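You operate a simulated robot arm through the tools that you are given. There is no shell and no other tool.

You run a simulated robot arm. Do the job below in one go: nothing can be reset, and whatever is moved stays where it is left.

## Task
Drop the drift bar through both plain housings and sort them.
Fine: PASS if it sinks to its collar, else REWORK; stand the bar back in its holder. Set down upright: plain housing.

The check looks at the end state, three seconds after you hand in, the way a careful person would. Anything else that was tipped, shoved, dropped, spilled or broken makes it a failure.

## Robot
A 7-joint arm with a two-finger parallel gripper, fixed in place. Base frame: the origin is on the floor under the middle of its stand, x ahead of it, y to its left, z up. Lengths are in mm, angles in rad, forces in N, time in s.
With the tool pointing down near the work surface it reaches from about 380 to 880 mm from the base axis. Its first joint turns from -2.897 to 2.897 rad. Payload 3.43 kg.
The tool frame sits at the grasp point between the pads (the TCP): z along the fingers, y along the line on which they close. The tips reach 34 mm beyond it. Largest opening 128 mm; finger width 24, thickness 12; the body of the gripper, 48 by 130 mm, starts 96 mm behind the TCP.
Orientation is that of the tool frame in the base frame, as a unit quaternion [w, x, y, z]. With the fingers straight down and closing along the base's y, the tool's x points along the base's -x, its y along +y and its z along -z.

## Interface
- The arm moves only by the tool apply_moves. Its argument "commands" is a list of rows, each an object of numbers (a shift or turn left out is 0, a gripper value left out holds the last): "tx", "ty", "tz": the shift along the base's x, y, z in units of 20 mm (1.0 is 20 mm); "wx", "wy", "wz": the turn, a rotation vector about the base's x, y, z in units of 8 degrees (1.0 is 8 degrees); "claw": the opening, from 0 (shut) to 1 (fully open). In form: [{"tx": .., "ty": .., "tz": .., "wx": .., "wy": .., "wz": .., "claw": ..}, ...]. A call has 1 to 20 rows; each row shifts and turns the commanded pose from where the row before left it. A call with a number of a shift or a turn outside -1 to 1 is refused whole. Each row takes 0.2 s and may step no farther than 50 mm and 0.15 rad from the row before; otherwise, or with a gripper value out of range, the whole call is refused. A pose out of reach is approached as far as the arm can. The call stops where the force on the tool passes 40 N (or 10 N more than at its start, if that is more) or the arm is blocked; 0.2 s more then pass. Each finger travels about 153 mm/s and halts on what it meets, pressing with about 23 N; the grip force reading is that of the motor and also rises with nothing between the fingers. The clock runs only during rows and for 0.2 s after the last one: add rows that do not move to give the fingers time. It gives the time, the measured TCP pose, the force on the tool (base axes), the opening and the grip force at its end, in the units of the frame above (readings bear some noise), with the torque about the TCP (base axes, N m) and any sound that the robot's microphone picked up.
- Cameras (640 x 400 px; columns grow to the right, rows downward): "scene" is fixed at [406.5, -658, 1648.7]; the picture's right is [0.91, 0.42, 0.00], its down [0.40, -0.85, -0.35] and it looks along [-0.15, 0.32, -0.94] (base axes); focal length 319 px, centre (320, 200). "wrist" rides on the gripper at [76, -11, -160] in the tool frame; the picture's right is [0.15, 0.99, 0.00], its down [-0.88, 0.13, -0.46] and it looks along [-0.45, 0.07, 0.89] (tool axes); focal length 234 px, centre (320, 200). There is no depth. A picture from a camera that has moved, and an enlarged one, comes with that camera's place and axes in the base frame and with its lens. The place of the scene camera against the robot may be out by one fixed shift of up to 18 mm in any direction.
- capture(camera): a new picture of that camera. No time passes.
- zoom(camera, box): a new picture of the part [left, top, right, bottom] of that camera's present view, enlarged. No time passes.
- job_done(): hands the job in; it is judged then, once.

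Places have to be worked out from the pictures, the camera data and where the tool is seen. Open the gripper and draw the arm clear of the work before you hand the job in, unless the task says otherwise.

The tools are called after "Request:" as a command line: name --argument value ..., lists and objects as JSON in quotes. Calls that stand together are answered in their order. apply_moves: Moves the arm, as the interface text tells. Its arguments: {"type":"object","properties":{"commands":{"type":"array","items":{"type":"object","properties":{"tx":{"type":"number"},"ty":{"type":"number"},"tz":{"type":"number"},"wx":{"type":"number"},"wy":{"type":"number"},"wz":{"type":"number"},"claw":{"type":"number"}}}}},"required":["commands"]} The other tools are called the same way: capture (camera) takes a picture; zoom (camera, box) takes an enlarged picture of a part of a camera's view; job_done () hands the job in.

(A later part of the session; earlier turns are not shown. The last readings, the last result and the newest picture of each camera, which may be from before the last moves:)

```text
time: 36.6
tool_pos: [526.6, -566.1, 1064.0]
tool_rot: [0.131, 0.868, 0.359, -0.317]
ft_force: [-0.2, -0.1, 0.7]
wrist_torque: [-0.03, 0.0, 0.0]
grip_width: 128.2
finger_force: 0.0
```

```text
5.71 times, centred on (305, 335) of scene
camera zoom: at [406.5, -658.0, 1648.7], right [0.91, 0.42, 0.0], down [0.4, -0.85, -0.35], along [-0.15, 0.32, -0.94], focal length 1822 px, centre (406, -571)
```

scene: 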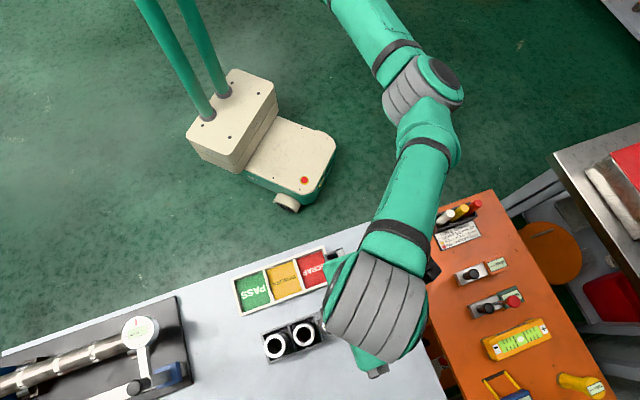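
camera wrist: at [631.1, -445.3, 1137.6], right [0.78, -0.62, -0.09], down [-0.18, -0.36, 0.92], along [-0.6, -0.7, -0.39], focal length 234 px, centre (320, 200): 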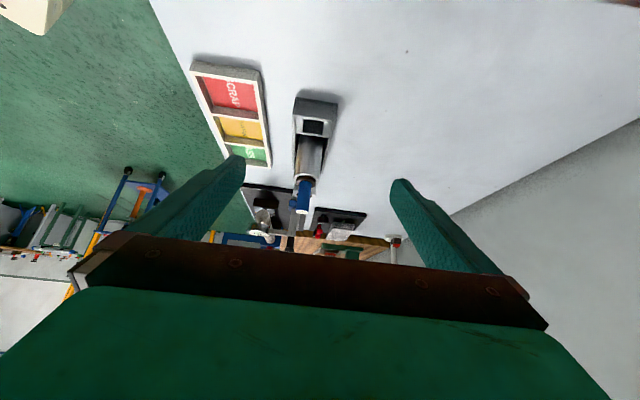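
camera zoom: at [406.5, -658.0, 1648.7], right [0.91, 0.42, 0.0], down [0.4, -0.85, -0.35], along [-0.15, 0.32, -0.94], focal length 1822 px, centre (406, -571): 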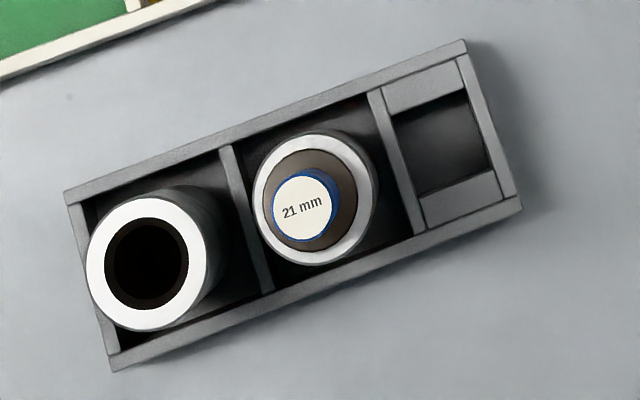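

The tilted view shows the bar standing in housing B. Enlarging the collar/rim junction.

Request:
zoom --camera "wrist" --box '[280, 130, 340, 220]'

Request:
zoom --camera "wrist" --box '[290, 160, 326, 190]'

Request:
zoom --camera "scene" --box '[290, 315, 320, 340]'

```text
4.44 times, centred on (310, 175) of wrist
camera zoom: at [631.1, -445.3, 1137.6], right [0.78, -0.62, -0.09], down [-0.18, -0.36, 0.92], along [-0.6, -0.7, -0.39], focal length 1041 px, centre (364, 311)
```

zoom: 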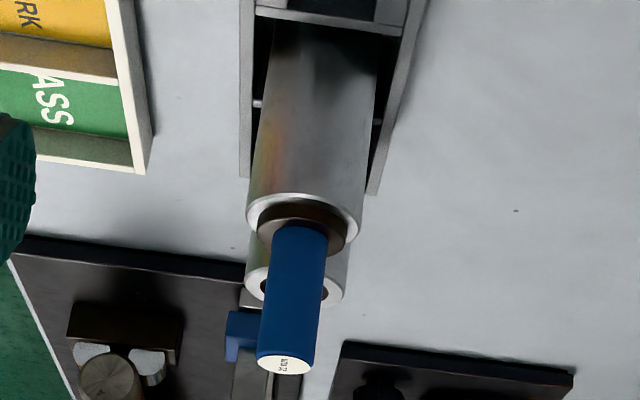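

```text
13.33 times, centred on (308, 175) of wrist
camera zoom: at [631.1, -445.3, 1137.6], right [0.78, -0.62, -0.09], down [-0.18, -0.36, 0.92], along [-0.6, -0.7, -0.39], focal length 3122 px, centre (480, 533)
```

zoom: 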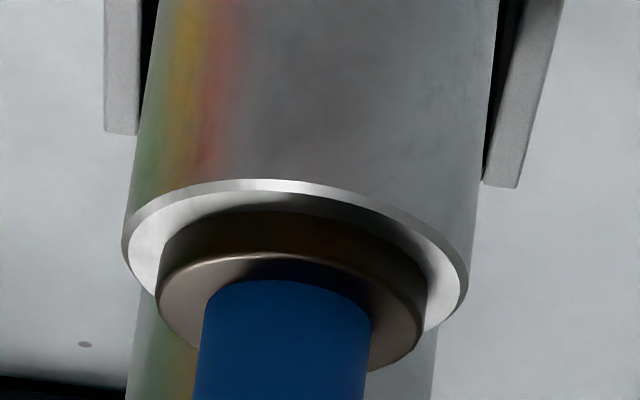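

```text
16.00 times, centred on (305, 328) of scene
camera zoom: at [406.5, -658.0, 1648.7], right [0.91, 0.42, 0.0], down [0.4, -0.85, -0.35], along [-0.15, 0.32, -0.94], focal length 5102 px, centre (560, -1840)
```

zoom: 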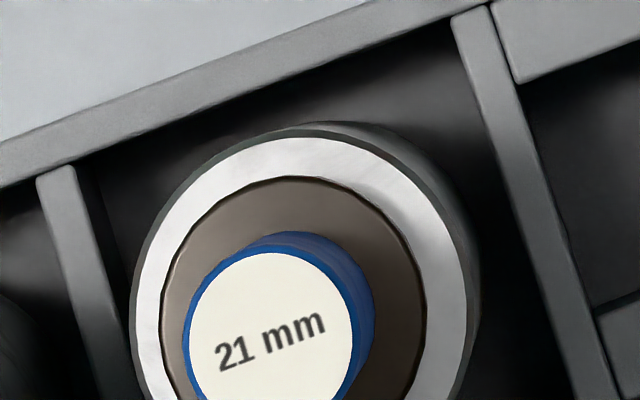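

In the low view the collar seems to sit directly on the rim (any gap ≤ ~1 mm). One more enlargement to make sure.

Request:
zoom --camera "wrist" --box '[298, 170, 318, 184]'

Request:
zoom --camera "scene" --box '[290, 322, 320, 347]'

```text
16.00 times, centred on (308, 177) of wrist
camera zoom: at [631.1, -445.3, 1137.6], right [0.78, -0.62, -0.09], down [-0.18, -0.36, 0.92], along [-0.6, -0.7, -0.39], focal length 3747 px, centre (512, 568)
```

zoom: 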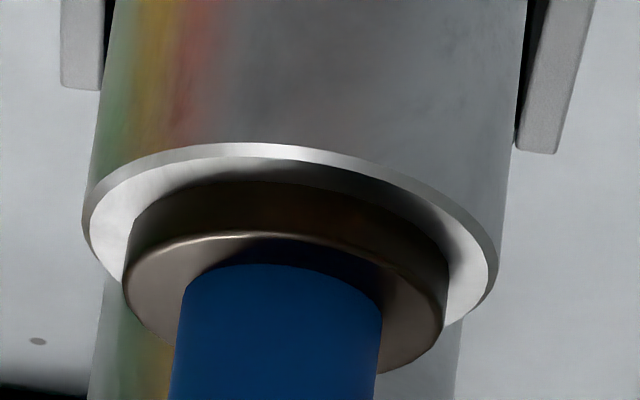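

```text
16.00 times, centred on (305, 334) of scene
camera zoom: at [406.5, -658.0, 1648.7], right [0.91, 0.42, 0.0], down [0.4, -0.85, -0.35], along [-0.15, 0.32, -0.94], focal length 5102 px, centre (560, -1952)
```

zoom: 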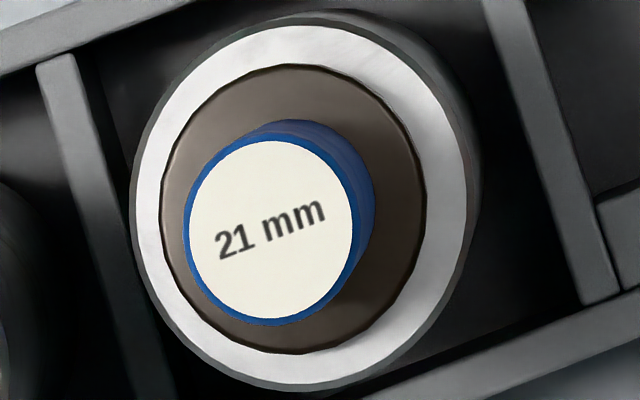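

The collar is flush on housing B's face, so B passes. I'll reverse the tilt, return above the bar, and check alignment before regripping the handle.

Request:
apply_moves --commands '[{"tx": -0.8875, "ty": -0.784, "wx": 0.442, "wy": -0.442, "claw": 0.5}, {"tx": -0.8875, "ty": -0.784, "wx": 0.442, "wy": -0.442}, {"tx": -0.8875, "ty": -0.784, "wx": 0.442, "wy": -0.442}, {"tx": -0.8875, "ty": -0.784, "wx": 0.442, "wy": -0.442}, {"tx": -0.8875, "ty": -0.784, "wx": 0.442, "wy": -0.442}, {"tx": -0.8875, "ty": -0.784, "wx": 0.442, "wy": -0.442}, {"tx": -0.8875, "ty": -0.784, "wx": 0.442, "wy": -0.442}, {"tx": -0.8875, "ty": -0.784, "wx": 0.442, "wy": -0.442}, {}, {}, {}]'

Request:
zoom --camera "wrist" --box '[260, 110, 380, 250]'

```text
time: 39.0
tool_pos: [385.2, -692.0, 1063.6]
tool_rot: [0.0, 0.924, 0.383, 0.001]
ft_force: [0.2, 0.5, 0.3]
wrist_torque: [-0.03, 0.0, -0.02]
grip_width: 63.9
finger_force: 0.0
```

```text
2.86 times, centred on (320, 180) of wrist
camera zoom: at [430.1, -631.2, 1223.6], right [0.8, -0.6, 0.0], down [-0.53, -0.72, 0.46], along [-0.27, -0.37, -0.89], focal length 669 px, centre (320, 257)
```

zoom: 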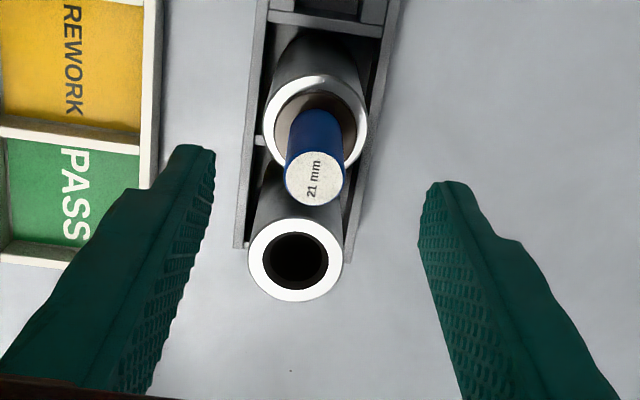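

The bar's top is at (382.3, −693.1), TCP at (384.1, −692.7); housing A's bore confirmed at ≈ (338.9, −736.5). Correcting and descending to TCP z≈1001 (tips just above the collar), then a check.

Request:
apply_moves --commands '[{"tx": -0.09, "ty": -0.02}, {"tz": -0.78}, {"tz": -0.78}, {"tz": -0.78}, {"tz": -0.78}, {}, {}]'

Request:
zoom --camera "wrist" --box '[260, 110, 380, 230]'

```text
time: 40.6
tool_pos: [381.9, -693.2, 1001.9]
tool_rot: [0.0, 0.924, 0.383, 0.0]
ft_force: [0.1, 0.6, 0.5]
wrist_torque: [0.01, 0.0, 0.01]
grip_width: 63.7
finger_force: 0.0
```

```text
3.33 times, centred on (320, 170) of wrist
camera zoom: at [426.8, -632.1, 1162.2], right [0.8, -0.6, 0.0], down [-0.53, -0.71, 0.46], along [-0.27, -0.37, -0.89], focal length 781 px, centre (320, 300)
```

zoom: 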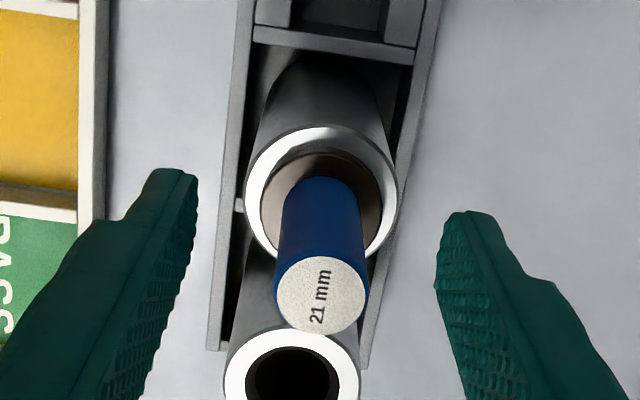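

TCP reads (380.8, −693.6) from the camera pose versus bar (382.4, −692.8): nudging (+1.6, +0.8) and closing on the handle.

Request:
apply_moves --commands '[{"tx": 0.08, "ty": 0.04}, {}, {"claw": 0.3}, {"claw": 0.22}, {"claw": 0.0}, {}, {}]'

Request:
zoom --camera "wrist" --box '[260, 110, 380, 230]'

```text
time: 42.2
tool_pos: [384.0, -691.3, 1002.4]
tool_rot: [0.0, 0.924, 0.383, 0.0]
ft_force: [0.5, -2.1, 0.3]
wrist_torque: [-0.1, -0.11, -0.01]
grip_width: 20.6
finger_force: 22.8
```

```text
3.33 times, centred on (320, 170) of wrist
camera zoom: at [428.3, -631.1, 1162.2], right [0.8, -0.6, 0.0], down [-0.53, -0.72, 0.46], along [-0.27, -0.37, -0.89], focal length 781 px, centre (320, 300)
```

zoom: 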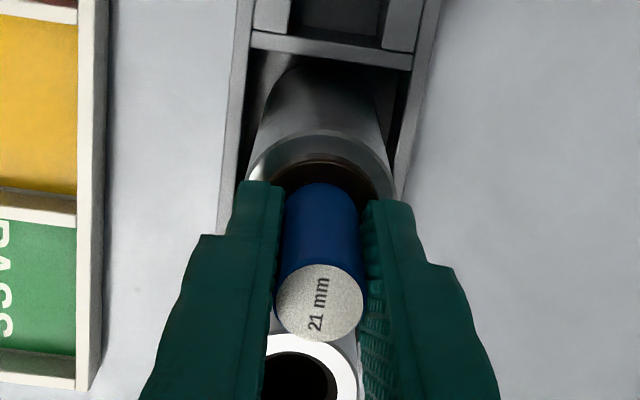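

Gripped. Drawing the bar straight up out of B, 118 mm.

Request:
apply_moves --commands '[{"tz": 0.3}, {"tz": 0.4}, {"tz": 0.5}, {"tz": 0.5}, {"tz": 0.5}, {"tz": 0.5}, {"tz": 0.6}, {"tz": 0.6}, {"tz": 0.7}, {"tz": 0.7}, {"tz": 0.6}, {}]'

Request:
zoom --camera "wrist" --box '[260, 100, 380, 220]'

```text
time: 44.8
tool_pos: [384.3, -691.5, 1119.6]
tool_rot: [0.0, 0.924, 0.383, 0.0]
ft_force: [-0.1, -0.4, -3.0]
wrist_torque: [0.05, 0.05, 0.02]
grip_width: 20.6
finger_force: 23.2
```

```text
3.33 times, centred on (320, 160) of wrist
camera zoom: at [428.1, -631.1, 1280.9], right [0.8, -0.6, 0.0], down [-0.53, -0.72, 0.46], along [-0.27, -0.37, -0.89], focal length 781 px, centre (320, 333)
```

zoom: 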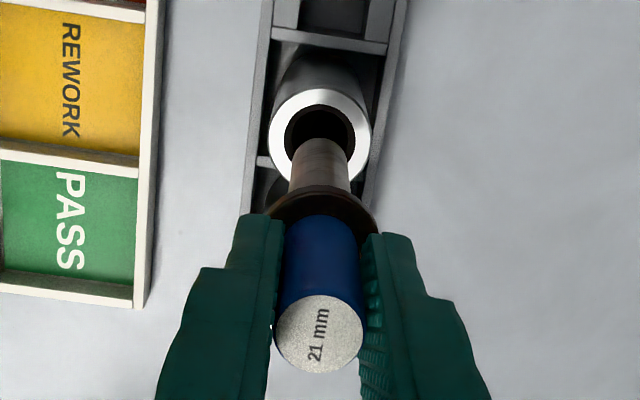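

Bar is clear, hanging true. Moving to above housing A: shift (−43.6, −43.7).

Request:
apply_moves --commands '[{"tx": -0.727, "ty": -0.728}, {"tx": -0.727, "ty": -0.728}, {"tx": -0.726, "ty": -0.729}, {}, {"tz": -0.4}, {"tz": -0.4}, {"tz": -0.4}, {}, {}]'

Request:
zoom --camera "wrist" --box '[280, 110, 360, 190]'

```text
time: 46.8
tool_pos: [340.8, -735.4, 1094.0]
tool_rot: [0.0, 0.924, 0.383, 0.0]
ft_force: [-0.8, 0.7, -3.1]
wrist_torque: [-0.02, 0.01, -0.03]
grip_width: 20.4
finger_force: 23.0
```

```text
5.00 times, centred on (320, 150) of wrist
camera zoom: at [385.4, -674.4, 1254.7], right [0.8, -0.6, 0.0], down [-0.53, -0.72, 0.46], along [-0.27, -0.37, -0.89], focal length 1171 px, centre (320, 450)
```

zoom: 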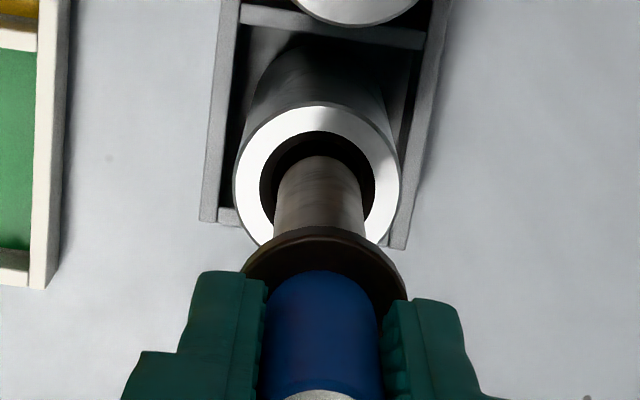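

Over A the bar is ~1 mm off to (+0.9, +0.4); correcting and lowering 14 mm.

Request:
apply_moves --commands '[{"tx": -0.045, "ty": -0.02}, {}, {"tz": -0.15}, {"tz": -0.15}, {"tz": -0.15}, {"tz": -0.15}, {"tz": -0.1}, {}, {}]'

Request:
zoom --camera "wrist" --box '[280, 110, 360, 190]'

```text
time: 48.8
tool_pos: [338.5, -736.2, 1081.2]
tool_rot: [0.0, 0.924, 0.383, 0.0]
ft_force: [0.5, -0.2, -2.9]
wrist_torque: [0.08, -0.08, 0.01]
grip_width: 20.3
finger_force: 23.0
```

```text
5.00 times, centred on (320, 150) of wrist
camera zoom: at [383.3, -675.1, 1242.0], right [0.8, -0.6, 0.0], down [-0.53, -0.72, 0.46], along [-0.27, -0.37, -0.89], focal length 1171 px, centre (320, 450)
```

zoom: 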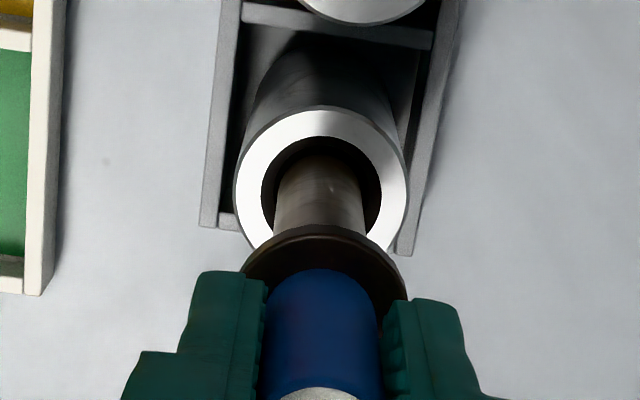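

Nearly centred; small correction (+0.8, +0.4) and continuing down 12 mm into the bore.

Request:
apply_moves --commands '[{"tx": 0.04, "ty": 0.02}, {}, {"tz": -0.1}, {"tz": -0.1}, {"tz": -0.1}, {"tz": -0.1}, {"tz": -0.1}, {"tz": -0.1}, {}, {}]'

Request:
zoom --camera "wrist" --box '[280, 110, 360, 190]'

```text
time: 51.0
tool_pos: [340.1, -736.4, 1069.7]
tool_rot: [0.0, 0.924, 0.382, 0.0]
ft_force: [0.1, -0.3, -2.4]
wrist_torque: [0.07, 0.02, 0.0]
grip_width: 20.4
finger_force: 22.8
```

```text
5.00 times, centred on (320, 150) of wrist
camera zoom: at [384.5, -675.6, 1229.6], right [0.8, -0.6, 0.0], down [-0.53, -0.72, 0.46], along [-0.27, -0.37, -0.89], focal length 1171 px, centre (320, 450)
```

zoom: 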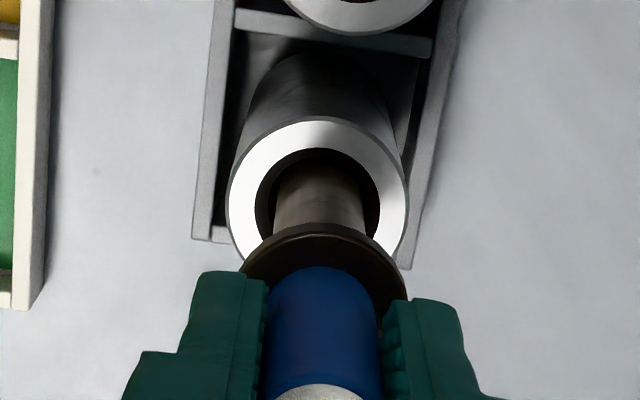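

Still free. Correcting (0, +0.7) and going down 14 mm more.

Request:
apply_moves --commands '[{"ty": 0.035}, {"tz": -0.1}, {"tz": -0.1}, {"tz": -0.1}, {"tz": -0.1}, {"tz": -0.1}, {"tz": -0.1}, {"tz": -0.1}, {}, {}]'

Request:
zoom --camera "wrist" --box '[280, 110, 360, 190]'

```text
time: 53.2
tool_pos: [338.6, -734.8, 1056.3]
tool_rot: [0.001, 0.924, 0.383, -0.001]
ft_force: [0.1, -0.3, -2.8]
wrist_torque: [0.03, 0.02, 0.04]
grip_width: 20.2
finger_force: 23.3
```

```text
5.00 times, centred on (320, 150) of wrist
camera zoom: at [384.1, -674.7, 1216.1], right [0.8, -0.6, 0.0], down [-0.53, -0.72, 0.46], along [-0.27, -0.37, -0.89], focal length 1171 px, centre (320, 450)
```

zoom: 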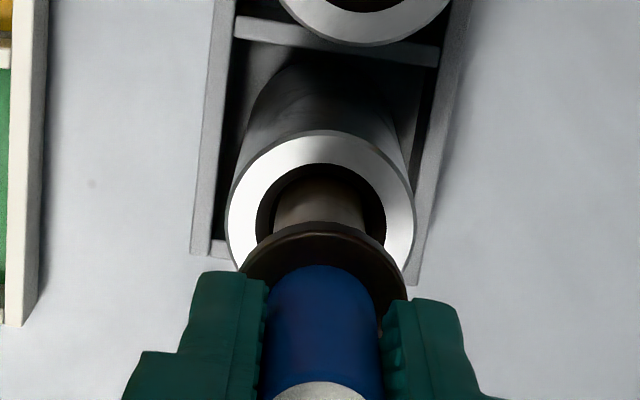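

Centred and free, tip ~34 mm deep. Continuing 14 mm.

Request:
apply_moves --commands '[{"tz": -0.1}, {"tz": -0.1}, {"tz": -0.1}, {"tz": -0.1}, {"tz": -0.1}, {"tz": -0.1}, {"tz": -0.1}, {}, {}]'

Request:
zoom --camera "wrist" --box '[280, 110, 360, 190]'

```text
time: 55.3
tool_pos: [340.8, -734.5, 1045.2]
tool_rot: [0.002, 0.924, 0.382, -0.001]
ft_force: [-2.0, 5.2, 9.0]
wrist_torque: [0.55, 0.31, 0.02]
grip_width: 20.2
finger_force: 23.1
stopped in row 9: the force on the tool passed its limit at 41 N (the readings are from after the stop); the commanded pose is now the measured one
```

```text
5.00 times, centred on (320, 150) of wrist
camera zoom: at [384.4, -673.8, 1204.7], right [0.8, -0.6, 0.0], down [-0.53, -0.71, 0.46], along [-0.27, -0.37, -0.89], focal length 1171 px, centre (320, 450)
```

zoom: 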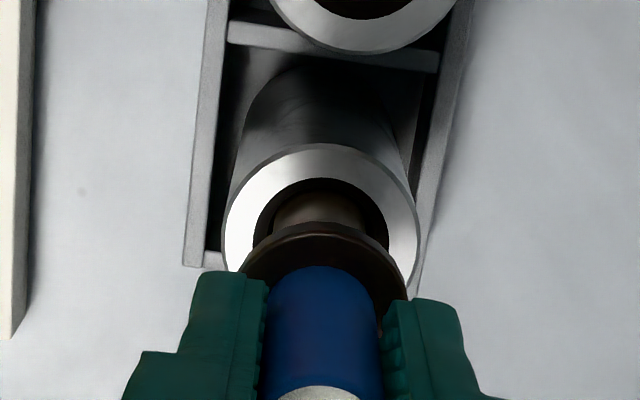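

It stopped hard at TCP z≈1045 (tip ~45 mm deep), where B only had a light touch. The bar looks ~1 mm off centre toward the camera, so before judging I'll back up 4 mm, recentre and retry gently.

Request:
apply_moves --commands '[{"tz": 0.2}, {"tx": -0.02, "ty": -0.045}, {}, {}, {}]'

Request:
zoom --camera "wrist" --box '[280, 110, 360, 190]'

```text
time: 56.5
tool_pos: [339.6, -736.2, 1046.6]
tool_rot: [0.002, 0.924, 0.383, -0.001]
ft_force: [1.0, -0.5, -2.4]
wrist_torque: [0.03, 0.01, 0.01]
grip_width: 20.2
finger_force: 22.7
```

```text
5.00 times, centred on (320, 150) of wrist
camera zoom: at [384.1, -674.9, 1207.5], right [0.8, -0.6, 0.0], down [-0.53, -0.71, 0.46], along [-0.27, -0.37, -0.89], focal length 1171 px, centre (320, 450)
```

zoom: 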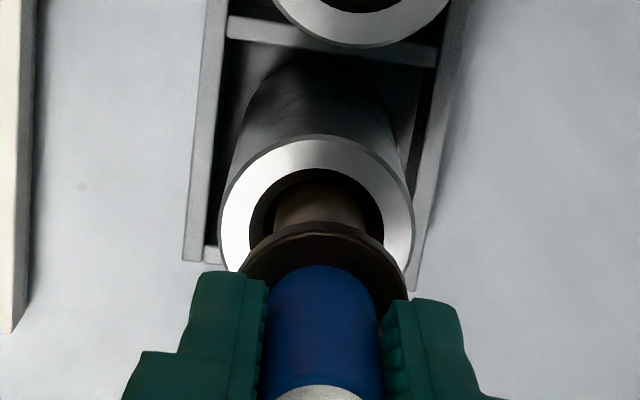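

The stop left a tiny tool tilt (~0.25°). I undo that, shift ~0.6 mm left in the picture, and look again before retrying.

Request:
apply_moves --commands '[{"wx": 0.032, "wz": 0.01}, {}, {}, {}]'

Request:
zoom --camera "wrist" --box '[280, 110, 360, 190]'

```text
time: 57.5
tool_pos: [340.1, -736.0, 1047.4]
tool_rot: [0.0, 0.924, 0.383, 0.001]
ft_force: [1.0, 0.8, -2.4]
wrist_torque: [0.01, 0.01, 0.02]
grip_width: 20.1
finger_force: 23.3
```

```text
5.00 times, centred on (320, 150) of wrist
camera zoom: at [384.2, -675.9, 1207.4], right [0.8, -0.6, 0.0], down [-0.53, -0.72, 0.45], along [-0.27, -0.37, -0.89], focal length 1171 px, centre (320, 450)
```

zoom: 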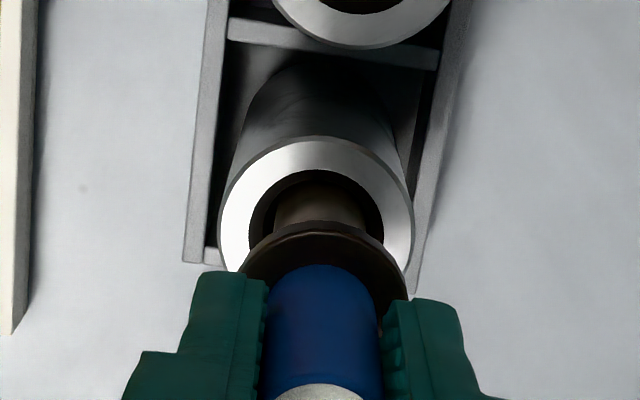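

Pose now consistent: bore at (338.9, −736.5), bar ≈ (338.6, −737.5). Shifting (+0.2, +1.1) and lowering 4 mm in 1 mm steps.

Request:
apply_moves --commands '[{"tx": 0.01, "ty": 0.055}, {}, {}, {"tz": -0.05}, {"tz": -0.05}, {"tz": -0.05}, {}]'

Request:
zoom --camera "wrist" --box '[280, 110, 360, 190]'

```text
time: 59.1
tool_pos: [339.7, -736.0, 1046.5]
tool_rot: [0.001, 0.924, 0.383, 0.0]
ft_force: [-2.7, 3.1, 7.2]
wrist_torque: [0.32, 0.39, 0.0]
grip_width: 20.2
finger_force: 23.5
```

```text
5.00 times, centred on (320, 150) of wrist
camera zoom: at [384.2, -674.7, 1205.9], right [0.8, -0.6, 0.0], down [-0.53, -0.71, 0.46], along [-0.27, -0.37, -0.89], focal length 1171 px, centre (320, 450)
```

zoom: 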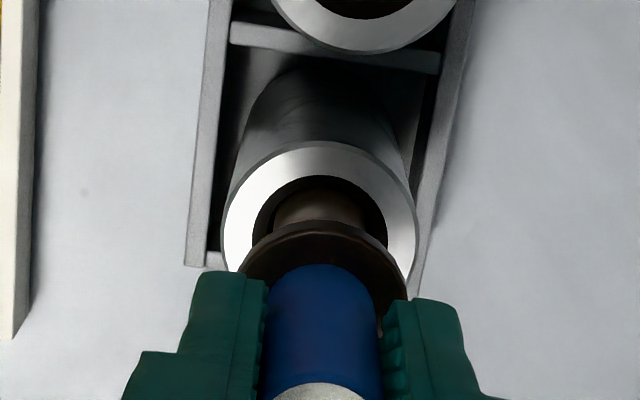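

Light contact again with the tip being pushed toward (−x, +y), i.e. it touches on one side of an internal shoulder. I'll lift 1.5 mm, shift 0.6 mm that way, and lower again to see whether it enters.

Request:
apply_moves --commands '[{"tz": 0.1}, {"tx": -0.022, "ty": 0.022}, {}, {"tz": -0.05}, {"tz": -0.05}, {"tz": -0.05}, {}]'

Request:
zoom --camera "wrist" --box '[280, 110, 360, 190]'

```text
time: 60.7
tool_pos: [339.6, -735.0, 1046.1]
tool_rot: [0.002, 0.924, 0.382, 0.001]
ft_force: [-0.2, -3.1, 19.9]
wrist_torque: [-0.11, 0.21, 0.01]
grip_width: 20.2
finger_force: 23.4
```

```text
5.00 times, centred on (320, 150) of wrist
camera zoom: at [383.8, -673.6, 1205.7], right [0.8, -0.6, 0.0], down [-0.53, -0.71, 0.46], along [-0.27, -0.37, -0.89], focal length 1171 px, centre (320, 450)
```

zoom: 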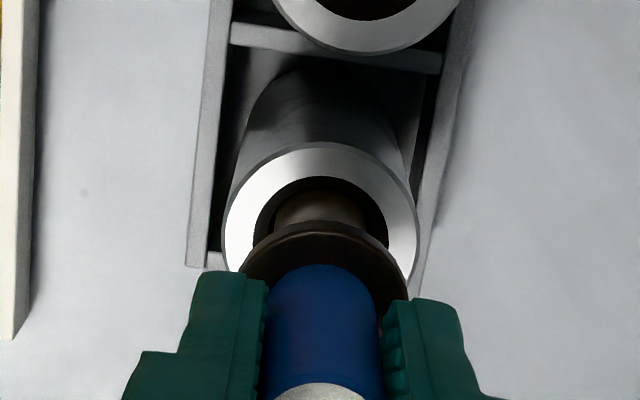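

Now the load is almost purely axial (~23 N) with little side torque, and it still doesn't go in. I'll retry a couple of neighbouring offsets to rule out misalignment.

Request:
apply_moves --commands '[{"tz": 0.12}, {"tx": -0.02, "ty": -0.03}, {}, {}, {"tz": -0.05}, {"tz": -0.05}, {}]'

Request:
zoom --camera "wrist" --box '[280, 110, 360, 190]'

```text
time: 62.3
tool_pos: [339.0, -734.5, 1045.5]
tool_rot: [0.001, 0.924, 0.382, 0.001]
ft_force: [4.9, -4.9, 23.3]
wrist_torque: [-0.57, -0.59, -0.03]
grip_width: 20.1
finger_force: 22.9
```

```text
5.00 times, centred on (320, 150) of wrist
camera zoom: at [383.2, -673.7, 1204.7], right [0.8, -0.6, 0.0], down [-0.53, -0.71, 0.46], along [-0.27, -0.37, -0.89], focal length 1171 px, centre (320, 450)
```

zoom: 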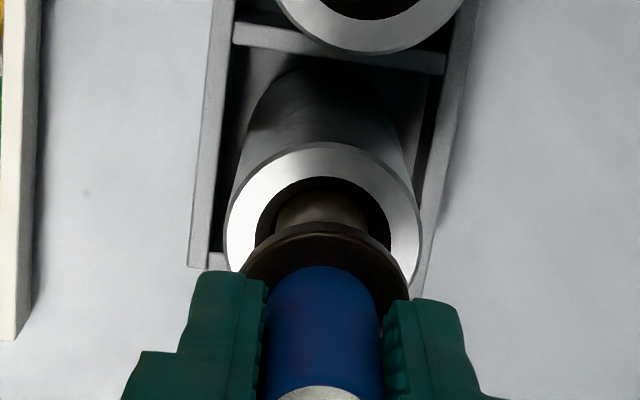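

Here the tip is pushed the opposite way, so the true centre lies between the last two tries. Trying that midpoint, (+0.3, −0.3).

Request:
apply_moves --commands '[{"tz": 0.15}, {"tx": 0.015, "ty": -0.015}, {}, {}, {"tz": -0.05}, {"tz": -0.05}, {"tz": -0.03}, {}]'

Request:
zoom --camera "wrist" --box '[280, 110, 360, 190]'

```text
time: 64.1
tool_pos: [339.1, -734.7, 1044.7]
tool_rot: [0.002, 0.924, 0.383, 0.001]
ft_force: [2.3, -3.4, 4.2]
wrist_torque: [-0.41, -0.27, 0.0]
grip_width: 20.1
finger_force: 23.3
```

```text
5.00 times, centred on (320, 150) of wrist
camera zoom: at [383.6, -674.0, 1204.9], right [0.8, -0.6, 0.0], down [-0.53, -0.71, 0.46], along [-0.27, -0.37, -0.89], focal length 1171 px, centre (320, 450)
```

zoom: 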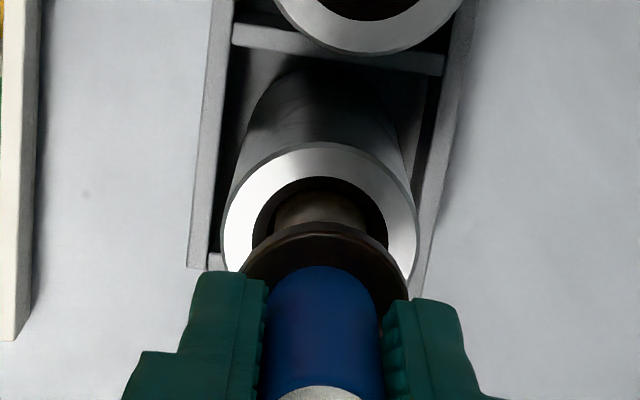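

Contact with ~7 N here. Shifting a touch further in the pushed direction (+0.2, −0.3) and adding 1.5 mm of downward travel.

Request:
apply_moves --commands '[{"tx": 0.01, "ty": -0.015}, {}, {"tz": -0.04}, {"tz": -0.04}, {}]'

Request:
zoom --camera "wrist" --box '[280, 110, 360, 190]'

```text
time: 65.3
tool_pos: [340.0, -735.4, 1045.0]
tool_rot: [0.001, 0.924, 0.382, 0.0]
ft_force: [2.4, -0.2, 15.0]
wrist_torque: [-0.41, -0.6, -0.04]
grip_width: 19.9
finger_force: 23.0
```

```text
5.00 times, centred on (320, 150) of wrist
camera zoom: at [383.7, -674.1, 1204.7], right [0.8, -0.6, 0.0], down [-0.53, -0.71, 0.46], along [-0.27, -0.37, -0.89], focal length 1171 px, centre (320, 450)
```

zoom: 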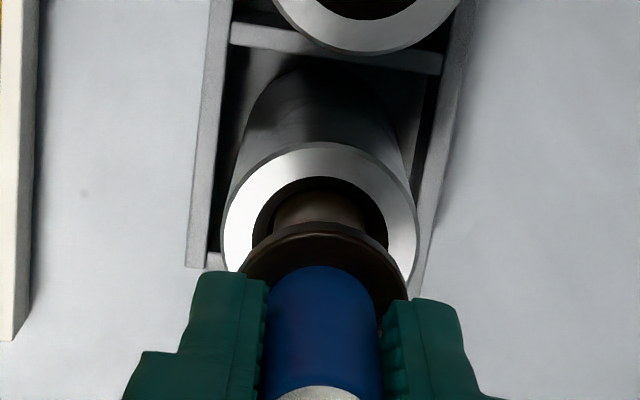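

No entry with 18 N. One last fair try: press lightly while wiggling in a ±0.6 mm circle, then see whether it has sunk.

Request:
apply_moves --commands '[{"tz": 0.03}, {"tx": 0.03}, {"tx": -0.01, "ty": 0.02}, {"tx": -0.02, "ty": 0.01}, {"tx": -0.02, "ty": -0.01}, {"tx": -0.01, "ty": -0.02}, {"tx": 0.01, "ty": -0.02}, {"tx": 0.02, "ty": -0.01}, {"tx": 0.02, "ty": 0.01}, {"tx": 0.01, "ty": 0.02}, {"tx": -0.03}, {}]'

Request:
zoom --camera "wrist" --box '[280, 110, 360, 190]'

```text
time: 67.9
tool_pos: [338.0, -735.5, 1044.7]
tool_rot: [0.001, 0.924, 0.383, 0.0]
ft_force: [-0.3, 3.3, 28.4]
wrist_torque: [-0.36, -0.72, -0.04]
grip_width: 19.9
finger_force: 22.9
```

```text
5.00 times, centred on (320, 150) of wrist
camera zoom: at [383.2, -674.8, 1204.6], right [0.8, -0.6, 0.0], down [-0.53, -0.71, 0.46], along [-0.27, -0.37, -0.89], focal length 1171 px, centre (320, 450)
```

zoom: 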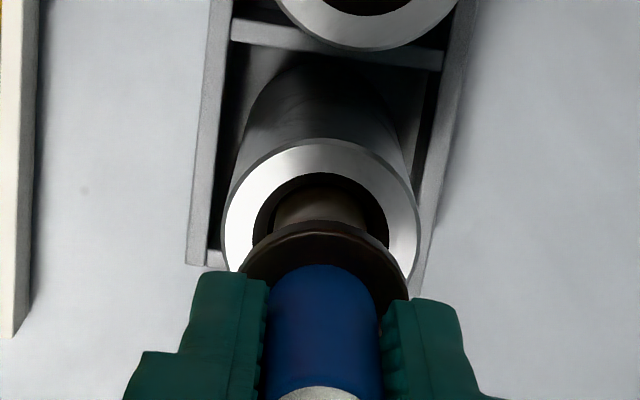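

A blocks the bar ~40 mm short of its collar even at ~30 N with wiggling, so A is REWORK and B is PASS. Withdrawing the bar straight up out of A.

Request:
apply_moves --commands '[{"tz": 0.15}, {"tz": 0.3}, {"tz": 0.4}, {"tz": 0.5}, {"tz": 0.6}, {"tz": 0.6}, {"tz": 0.6}, {"tz": 0.7}, {}, {}]'

Request:
zoom --camera "wrist" --box '[260, 100, 380, 220]'

```text
time: 70.1
tool_pos: [338.5, -737.4, 1117.8]
tool_rot: [0.0, 0.923, 0.384, 0.001]
ft_force: [-0.2, -0.1, -2.9]
wrist_torque: [-0.03, 0.0, 0.02]
grip_width: 20.1
finger_force: 23.5
```

```text
3.33 times, centred on (320, 160) of wrist
camera zoom: at [383.4, -676.0, 1279.5], right [0.8, -0.6, 0.0], down [-0.53, -0.72, 0.46], along [-0.27, -0.37, -0.89], focal length 781 px, centre (320, 333)
```

zoom: 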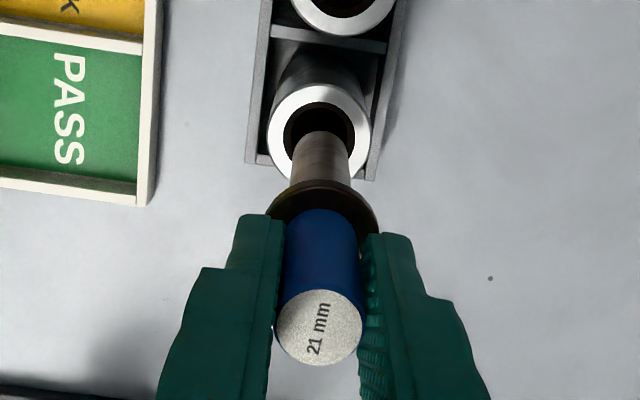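

Bar is out and vertical. Moving it back over its holder at (418.5, −656.6): shift (+80.6, +80.8).

Request:
apply_moves --commands '[{"tx": 0.672, "ty": 0.673}, {"tx": 0.672, "ty": 0.673}, {"tx": 0.672, "ty": 0.673}, {"tx": 0.672, "ty": 0.673}, {"tx": 0.671, "ty": 0.674}, {"tx": 0.671, "ty": 0.674}, {}, {}, {}]'

Request:
zoom --camera "wrist" --box '[260, 90, 380, 210]'

Request:
zoom --camera "wrist" --box '[290, 100, 350, 160]'

```text
time: 72.1
tool_pos: [419.7, -656.6, 1121.5]
tool_rot: [0.0, 0.924, 0.383, 0.001]
ft_force: [-0.6, 0.2, -2.7]
wrist_torque: [-0.01, -0.04, 0.01]
grip_width: 20.2
finger_force: 22.6
```

```text
3.33 times, centred on (320, 150) of wrist
camera zoom: at [464.4, -595.7, 1281.8], right [0.8, -0.6, 0.0], down [-0.53, -0.72, 0.46], along [-0.27, -0.37, -0.89], focal length 781 px, centre (320, 367)
```

zoom: 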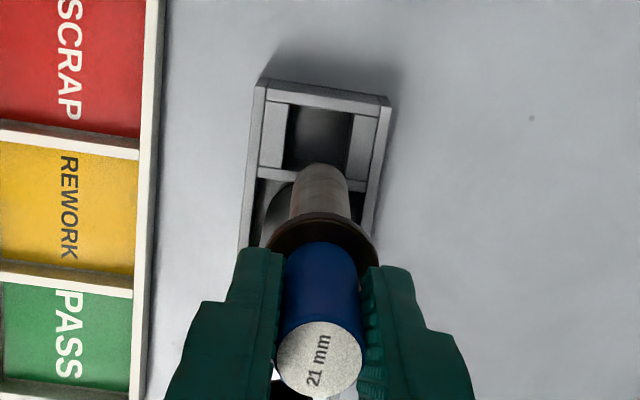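

```text
6.67 times, centred on (320, 130) of wrist
camera zoom: at [464.4, -595.7, 1281.8], right [0.8, -0.6, 0.0], down [-0.53, -0.72, 0.46], along [-0.27, -0.37, -0.89], focal length 1561 px, centre (320, 667)
```

zoom: 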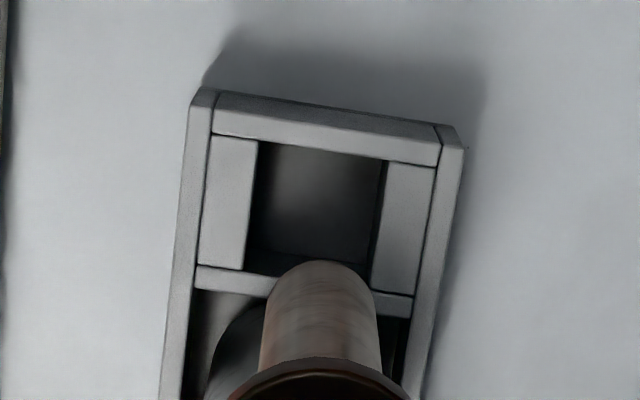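

The well (≈32 mm square) is centred at ≈ (418, −656.7), where the bar stood originally. Small correction (−0.5, +0.4), then down 80 mm for an intermediate look.

Request:
apply_moves --commands '[{"tx": -0.025, "ty": 0.02}, {"tz": -0.7}, {"tz": -0.8}, {"tz": -0.8}, {"tz": -0.8}, {"tz": -0.8}, {}, {}]'

Request:
zoom --camera "wrist" --box '[270, 90, 370, 190]'

```text
time: 73.9
tool_pos: [417.6, -652.6, 1042.0]
tool_rot: [0.0, 0.924, 0.383, 0.0]
ft_force: [0.1, -0.7, -2.9]
wrist_torque: [-0.01, -0.02, 0.02]
grip_width: 20.3
finger_force: 23.0
```

```text
4.00 times, centred on (320, 140) of wrist
camera zoom: at [461.8, -591.8, 1201.3], right [0.8, -0.6, 0.0], down [-0.53, -0.72, 0.46], along [-0.27, -0.37, -0.89], focal length 937 px, centre (320, 440)
```

zoom: 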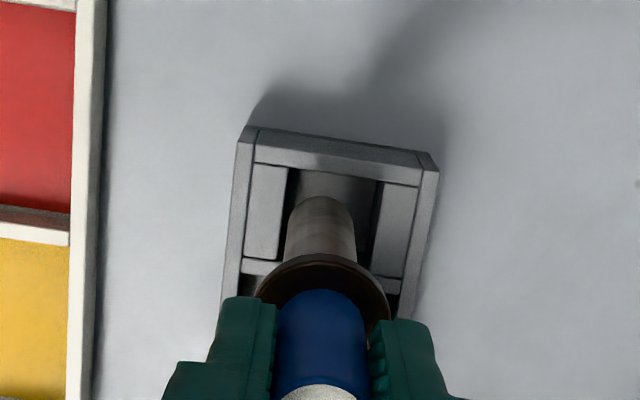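

The arm has drifted: TCP is at about (415.8, −653.3). Correcting by (+2.0, −3.5) and checking again before entering the well.

Request:
apply_moves --commands '[{"tx": 0.1, "ty": -0.175}, {}, {}, {}]'

Request:
zoom --camera "wrist" --box '[270, 90, 370, 190]'

```text
time: 74.9
tool_pos: [420.0, -656.4, 1042.7]
tool_rot: [-0.001, 0.924, 0.382, 0.0]
ft_force: [-0.6, 0.3, -2.2]
wrist_torque: [-0.03, -0.02, -0.01]
grip_width: 20.3
finger_force: 22.9
```

```text
4.00 times, centred on (320, 140) of wrist
camera zoom: at [464.7, -595.9, 1201.8], right [0.8, -0.6, 0.0], down [-0.53, -0.72, 0.46], along [-0.27, -0.37, -0.89], focal length 937 px, centre (320, 440)
```

zoom: 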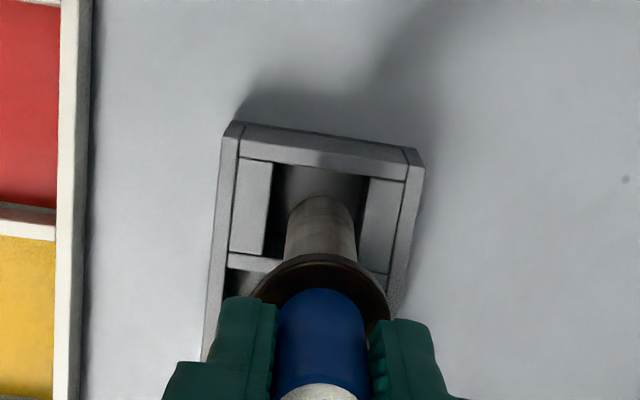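

Within ~1 mm now. Shifting (−1.0, +0.8) and lowering 36 mm into the well.

Request:
apply_moves --commands '[{"tx": -0.05, "ty": 0.04}, {}, {"tz": -0.3}, {"tz": -0.3}, {"tz": -0.3}, {"tz": -0.3}, {"tz": -0.3}, {"tz": -0.3}, {}, {}]'

Request:
zoom --camera "wrist" --box '[270, 90, 370, 190]'

```text
time: 77.1
tool_pos: [419.9, -657.9, 1005.6]
tool_rot: [0.0, 0.924, 0.382, 0.001]
ft_force: [0.3, 0.5, -3.1]
wrist_torque: [0.01, -0.01, 0.02]
grip_width: 19.9
finger_force: 23.1
```

```text
4.00 times, centred on (320, 140) of wrist
camera zoom: at [464.8, -597.0, 1166.6], right [0.8, -0.6, 0.0], down [-0.53, -0.72, 0.46], along [-0.27, -0.37, -0.89], focal length 937 px, centre (320, 440)
```

zoom: 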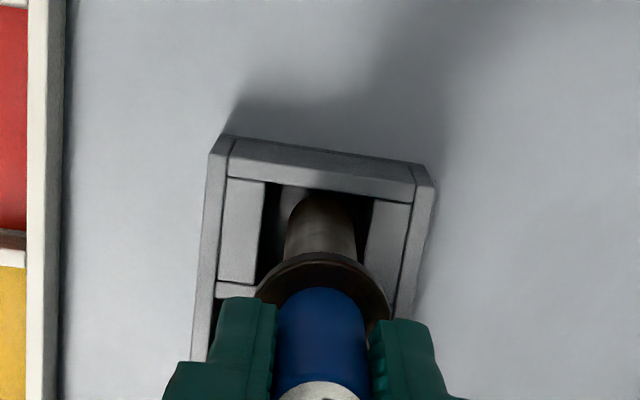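

Tip is inside the well; shifting (−1.0, +1.7) to centre and lowering 10 mm more, then slowly until it touches the floor.

Request:
apply_moves --commands '[{"tx": -0.05, "ty": 0.085}, {}, {"tz": -0.15}, {"tz": -0.15}, {"tz": -0.15}, {}, {}]'

Request:
zoom --camera "wrist" --box '[270, 90, 370, 190]'

```text
time: 78.7
tool_pos: [419.7, -656.2, 996.3]
tool_rot: [0.0, 0.924, 0.383, 0.001]
ft_force: [-0.7, -0.3, -3.2]
wrist_torque: [0.0, 0.0, 0.02]
grip_width: 19.9
finger_force: 22.9
```

```text
4.00 times, centred on (320, 140) of wrist
camera zoom: at [463.9, -594.8, 1156.4], right [0.8, -0.6, 0.0], down [-0.53, -0.72, 0.46], along [-0.27, -0.37, -0.89], focal length 937 px, centre (320, 440)
```

zoom: 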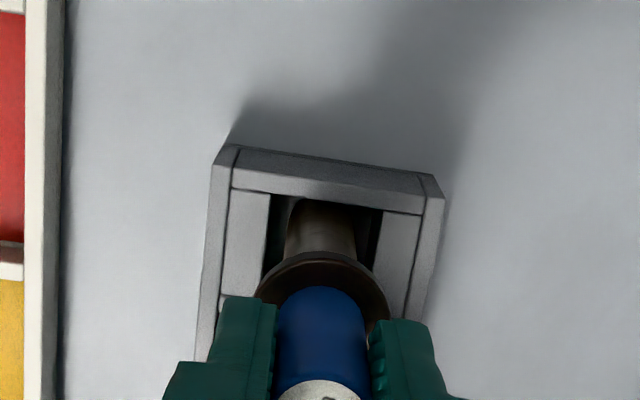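

Centred. Lowering in small steps to floor contact (expected near TCP z≈991).

Request:
apply_moves --commands '[{"tz": -0.08}, {"tz": -0.06}, {"tz": -0.05}, {"tz": -0.05}, {}]'

```text
time: 79.9
tool_pos: [418.0, -655.7, 994.3]
tool_rot: [0.002, 0.924, 0.384, 0.001]
ft_force: [3.3, -2.3, 21.3]
wrist_torque: [-0.35, -0.31, 0.1]
grip_width: 20.6
finger_force: 22.9
```

Floor contact (+21 N). I relieve the push by ~2 mm and read the force before releasing.

Request:
apply_moves --commands '[{"tz": 0.085}, {}, {}]'

Request:
zoom --camera "wrist" --box '[270, 100, 370, 220]'

```text
time: 80.7
tool_pos: [417.8, -655.2, 993.8]
tool_rot: [-0.001, 0.924, 0.383, 0.001]
ft_force: [-0.4, -2.3, 2.7]
wrist_torque: [-0.27, -0.04, 0.01]
grip_width: 20.3
finger_force: 23.1
```

```text
3.33 times, centred on (320, 160) of wrist
camera zoom: at [462.6, -594.6, 1154.1], right [0.8, -0.6, 0.0], down [-0.53, -0.72, 0.45], along [-0.27, -0.36, -0.89], focal length 781 px, centre (320, 333)
```

zoom: 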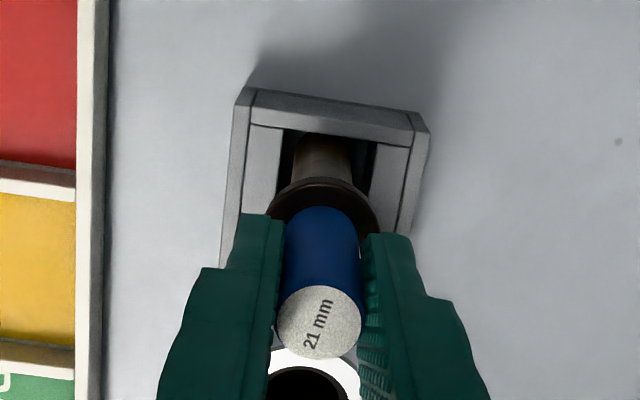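

The load is down to ~5 N, the bar stands on the floor of its well. Opening gently.

Request:
apply_moves --commands '[{"claw": 0.17}, {"claw": 0.18}, {"claw": 0.2}, {"claw": 0.25}, {"claw": 0.35}, {"claw": 0.5}, {}]'

Request:
zoom --camera "wrist" --box '[270, 100, 370, 220]'

```text
time: 82.3
tool_pos: [418.5, -655.6, 995.2]
tool_rot: [-0.001, 0.924, 0.384, 0.001]
ft_force: [-0.5, 0.0, -0.1]
wrist_torque: [0.01, 0.02, -0.07]
grip_width: 64.1
finger_force: 0.0
```

```text
3.33 times, centred on (320, 160) of wrist
camera zoom: at [462.8, -594.6, 1155.0], right [0.8, -0.6, 0.0], down [-0.53, -0.72, 0.45], along [-0.27, -0.37, -0.89], focal length 781 px, centre (320, 333)
```

zoom: 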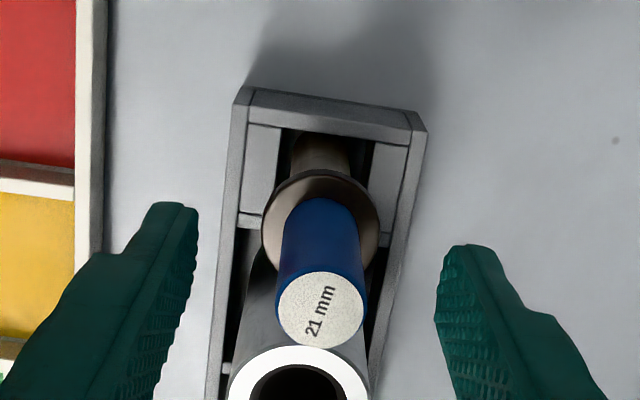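

The bar stands upright in its well with the collar clear. Raising 72 mm and moving above housing B.

Request:
apply_moves --commands '[{"tz": 0.6}, {"tz": 1.0}, {"tz": 1.0}, {"tz": 1.0}, {"tx": -0.57, "ty": -0.61, "claw": 0.6}, {"tx": -0.57, "ty": -0.61}, {"tx": -0.57, "ty": -0.61}, {}, {}, {}]'

Request:
capture --camera "wrist"

Request:
zoom --camera "wrist" --box '[260, 100, 380, 240]'

Request:
zoom --camera "wrist" --box '[290, 140, 350, 200]'

```text
time: 84.5
tool_pos: [384.2, -690.3, 1065.6]
tool_rot: [0.0, 0.924, 0.383, 0.0]
ft_force: [0.7, -0.7, 0.0]
wrist_torque: [-0.02, 0.01, -0.02]
grip_width: 76.9
finger_force: 0.1
```

```text
taken
camera wrist: at [429.4, -629.0, 1225.7], right [0.8, -0.6, 0.0], down [-0.53, -0.72, 0.46], along [-0.27, -0.37, -0.89], focal length 234 px, centre (320, 200)
```

wrist: 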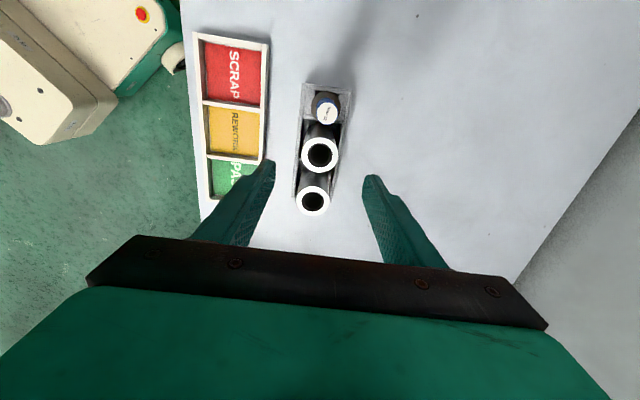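

```text
2.86 times, centred on (320, 170) of wrist
camera zoom: at [429.4, -629.0, 1225.7], right [0.8, -0.6, 0.0], down [-0.53, -0.72, 0.46], along [-0.27, -0.37, -0.89], focal length 669 px, centre (320, 286)
```

zoom: 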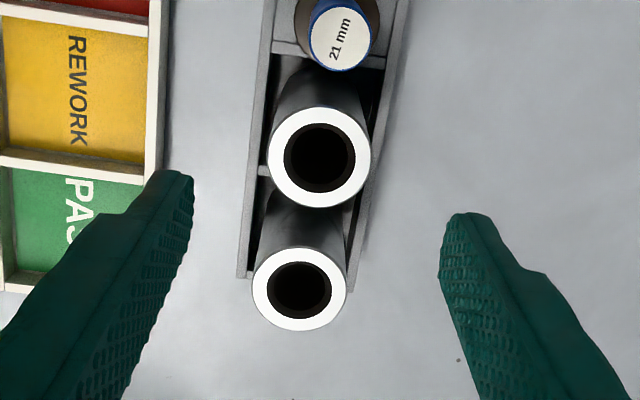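

```text
6.67 times, centred on (320, 170) of wrist
camera zoom: at [429.4, -629.0, 1225.7], right [0.8, -0.6, 0.0], down [-0.53, -0.72, 0.46], along [-0.27, -0.37, -0.89], focal length 1561 px, centre (320, 400)
```

zoom: 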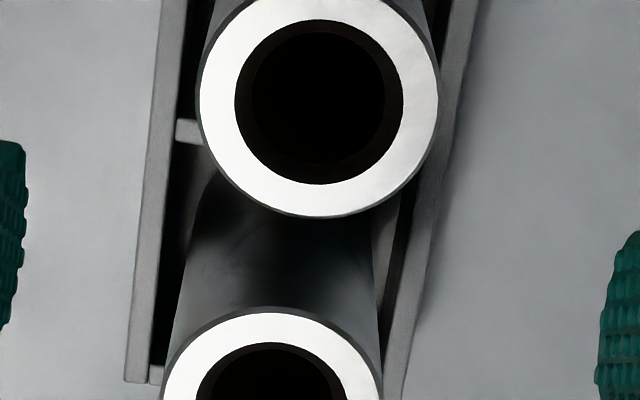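

B is at (382.4, −692.6), A at (338.9, −736.3), and the bar stands in its well. Correcting (−1.0, −2.1) and descending to just above B's rim to verify alignment.

Request:
apply_moves --commands '[{"tx": -0.05, "ty": -0.105}, {"tz": -0.85}, {"tz": -0.85}, {"tz": -0.85}, {"tz": -0.85}, {}, {}, {}]'

Request:
zoom --camera "wrist" --box '[250, 110, 390, 250]'

```text
time: 86.3
tool_pos: [384.5, -692.7, 997.5]
tool_rot: [0.0, 0.924, 0.383, 0.001]
ft_force: [0.1, 0.2, 0.1]
wrist_torque: [0.05, 0.01, 0.0]
grip_width: 77.0
finger_force: 0.2
```

```text
2.86 times, centred on (320, 180) of wrist
camera zoom: at [429.1, -632.3, 1157.8], right [0.8, -0.6, 0.0], down [-0.53, -0.72, 0.46], along [-0.27, -0.37, -0.89], focal length 669 px, centre (320, 257)
```

zoom: 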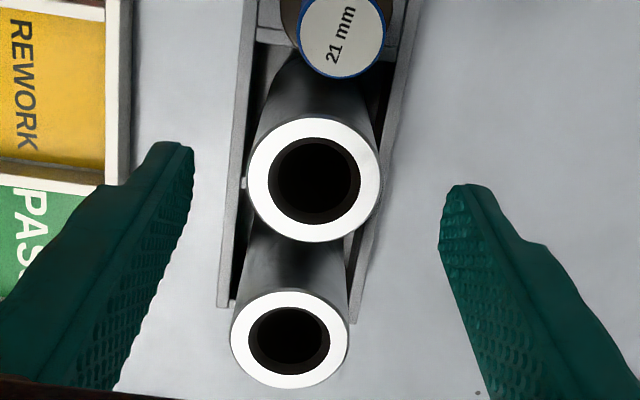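

TCP is at (383.1, −693.8) vs B at (382.6, −692.3): correcting (−0.5, +1.5) and descending to TCP z≈930 with the fingers straddling B above the rack walls.

Request:
apply_moves --commands '[{"tx": -0.025, "ty": 0.075}, {}, {"tz": -0.6}, {"tz": -0.7}, {"tz": -0.7}, {"tz": -0.7}, {"tz": -0.7}, {}, {}]'

Request:
zoom --camera "wrist" --box '[250, 110, 390, 250]'

```text
time: 88.3
tool_pos: [383.5, -692.2, 931.8]
tool_rot: [0.001, 0.924, 0.382, 0.001]
ft_force: [0.2, 0.2, -0.5]
wrist_torque: [0.0, 0.03, -0.01]
grip_width: 77.0
finger_force: 0.1
```

```text
2.86 times, centred on (320, 180) of wrist
camera zoom: at [428.0, -631.2, 1091.3], right [0.8, -0.6, 0.0], down [-0.53, -0.72, 0.46], along [-0.27, -0.37, -0.89], focal length 669 px, centre (320, 257)
```

zoom: 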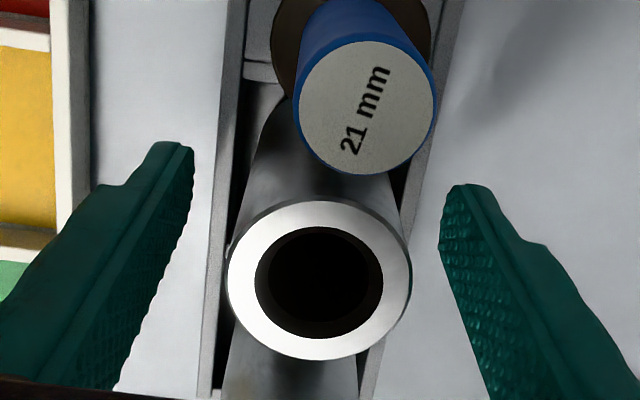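

Centred in the closing direction. Small shift (+0.8, +0.8) and closing on housing B.

Request:
apply_moves --commands '[{"tx": 0.04, "ty": 0.04, "tz": -0.1}, {"claw": 0.42}, {"claw": 0.36}, {"claw": 0.25}, {"claw": 0.0}, {}, {}]'

Request:
zoom --camera "wrist" --box '[250, 110, 390, 250]'

```text
time: 89.9
tool_pos: [383.6, -691.5, 929.1]
tool_rot: [0.0, 0.924, 0.382, 0.001]
ft_force: [-1.0, 1.2, 1.8]
wrist_torque: [0.07, 0.16, -0.01]
grip_width: 42.9
finger_force: 22.9
```

```text
2.86 times, centred on (320, 180) of wrist
camera zoom: at [428.8, -630.7, 1089.0], right [0.8, -0.6, 0.0], down [-0.53, -0.72, 0.46], along [-0.27, -0.37, -0.89], focal length 669 px, centre (320, 257)
```

zoom: 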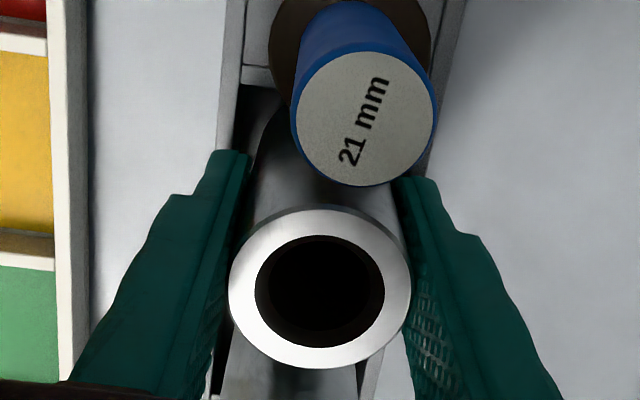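

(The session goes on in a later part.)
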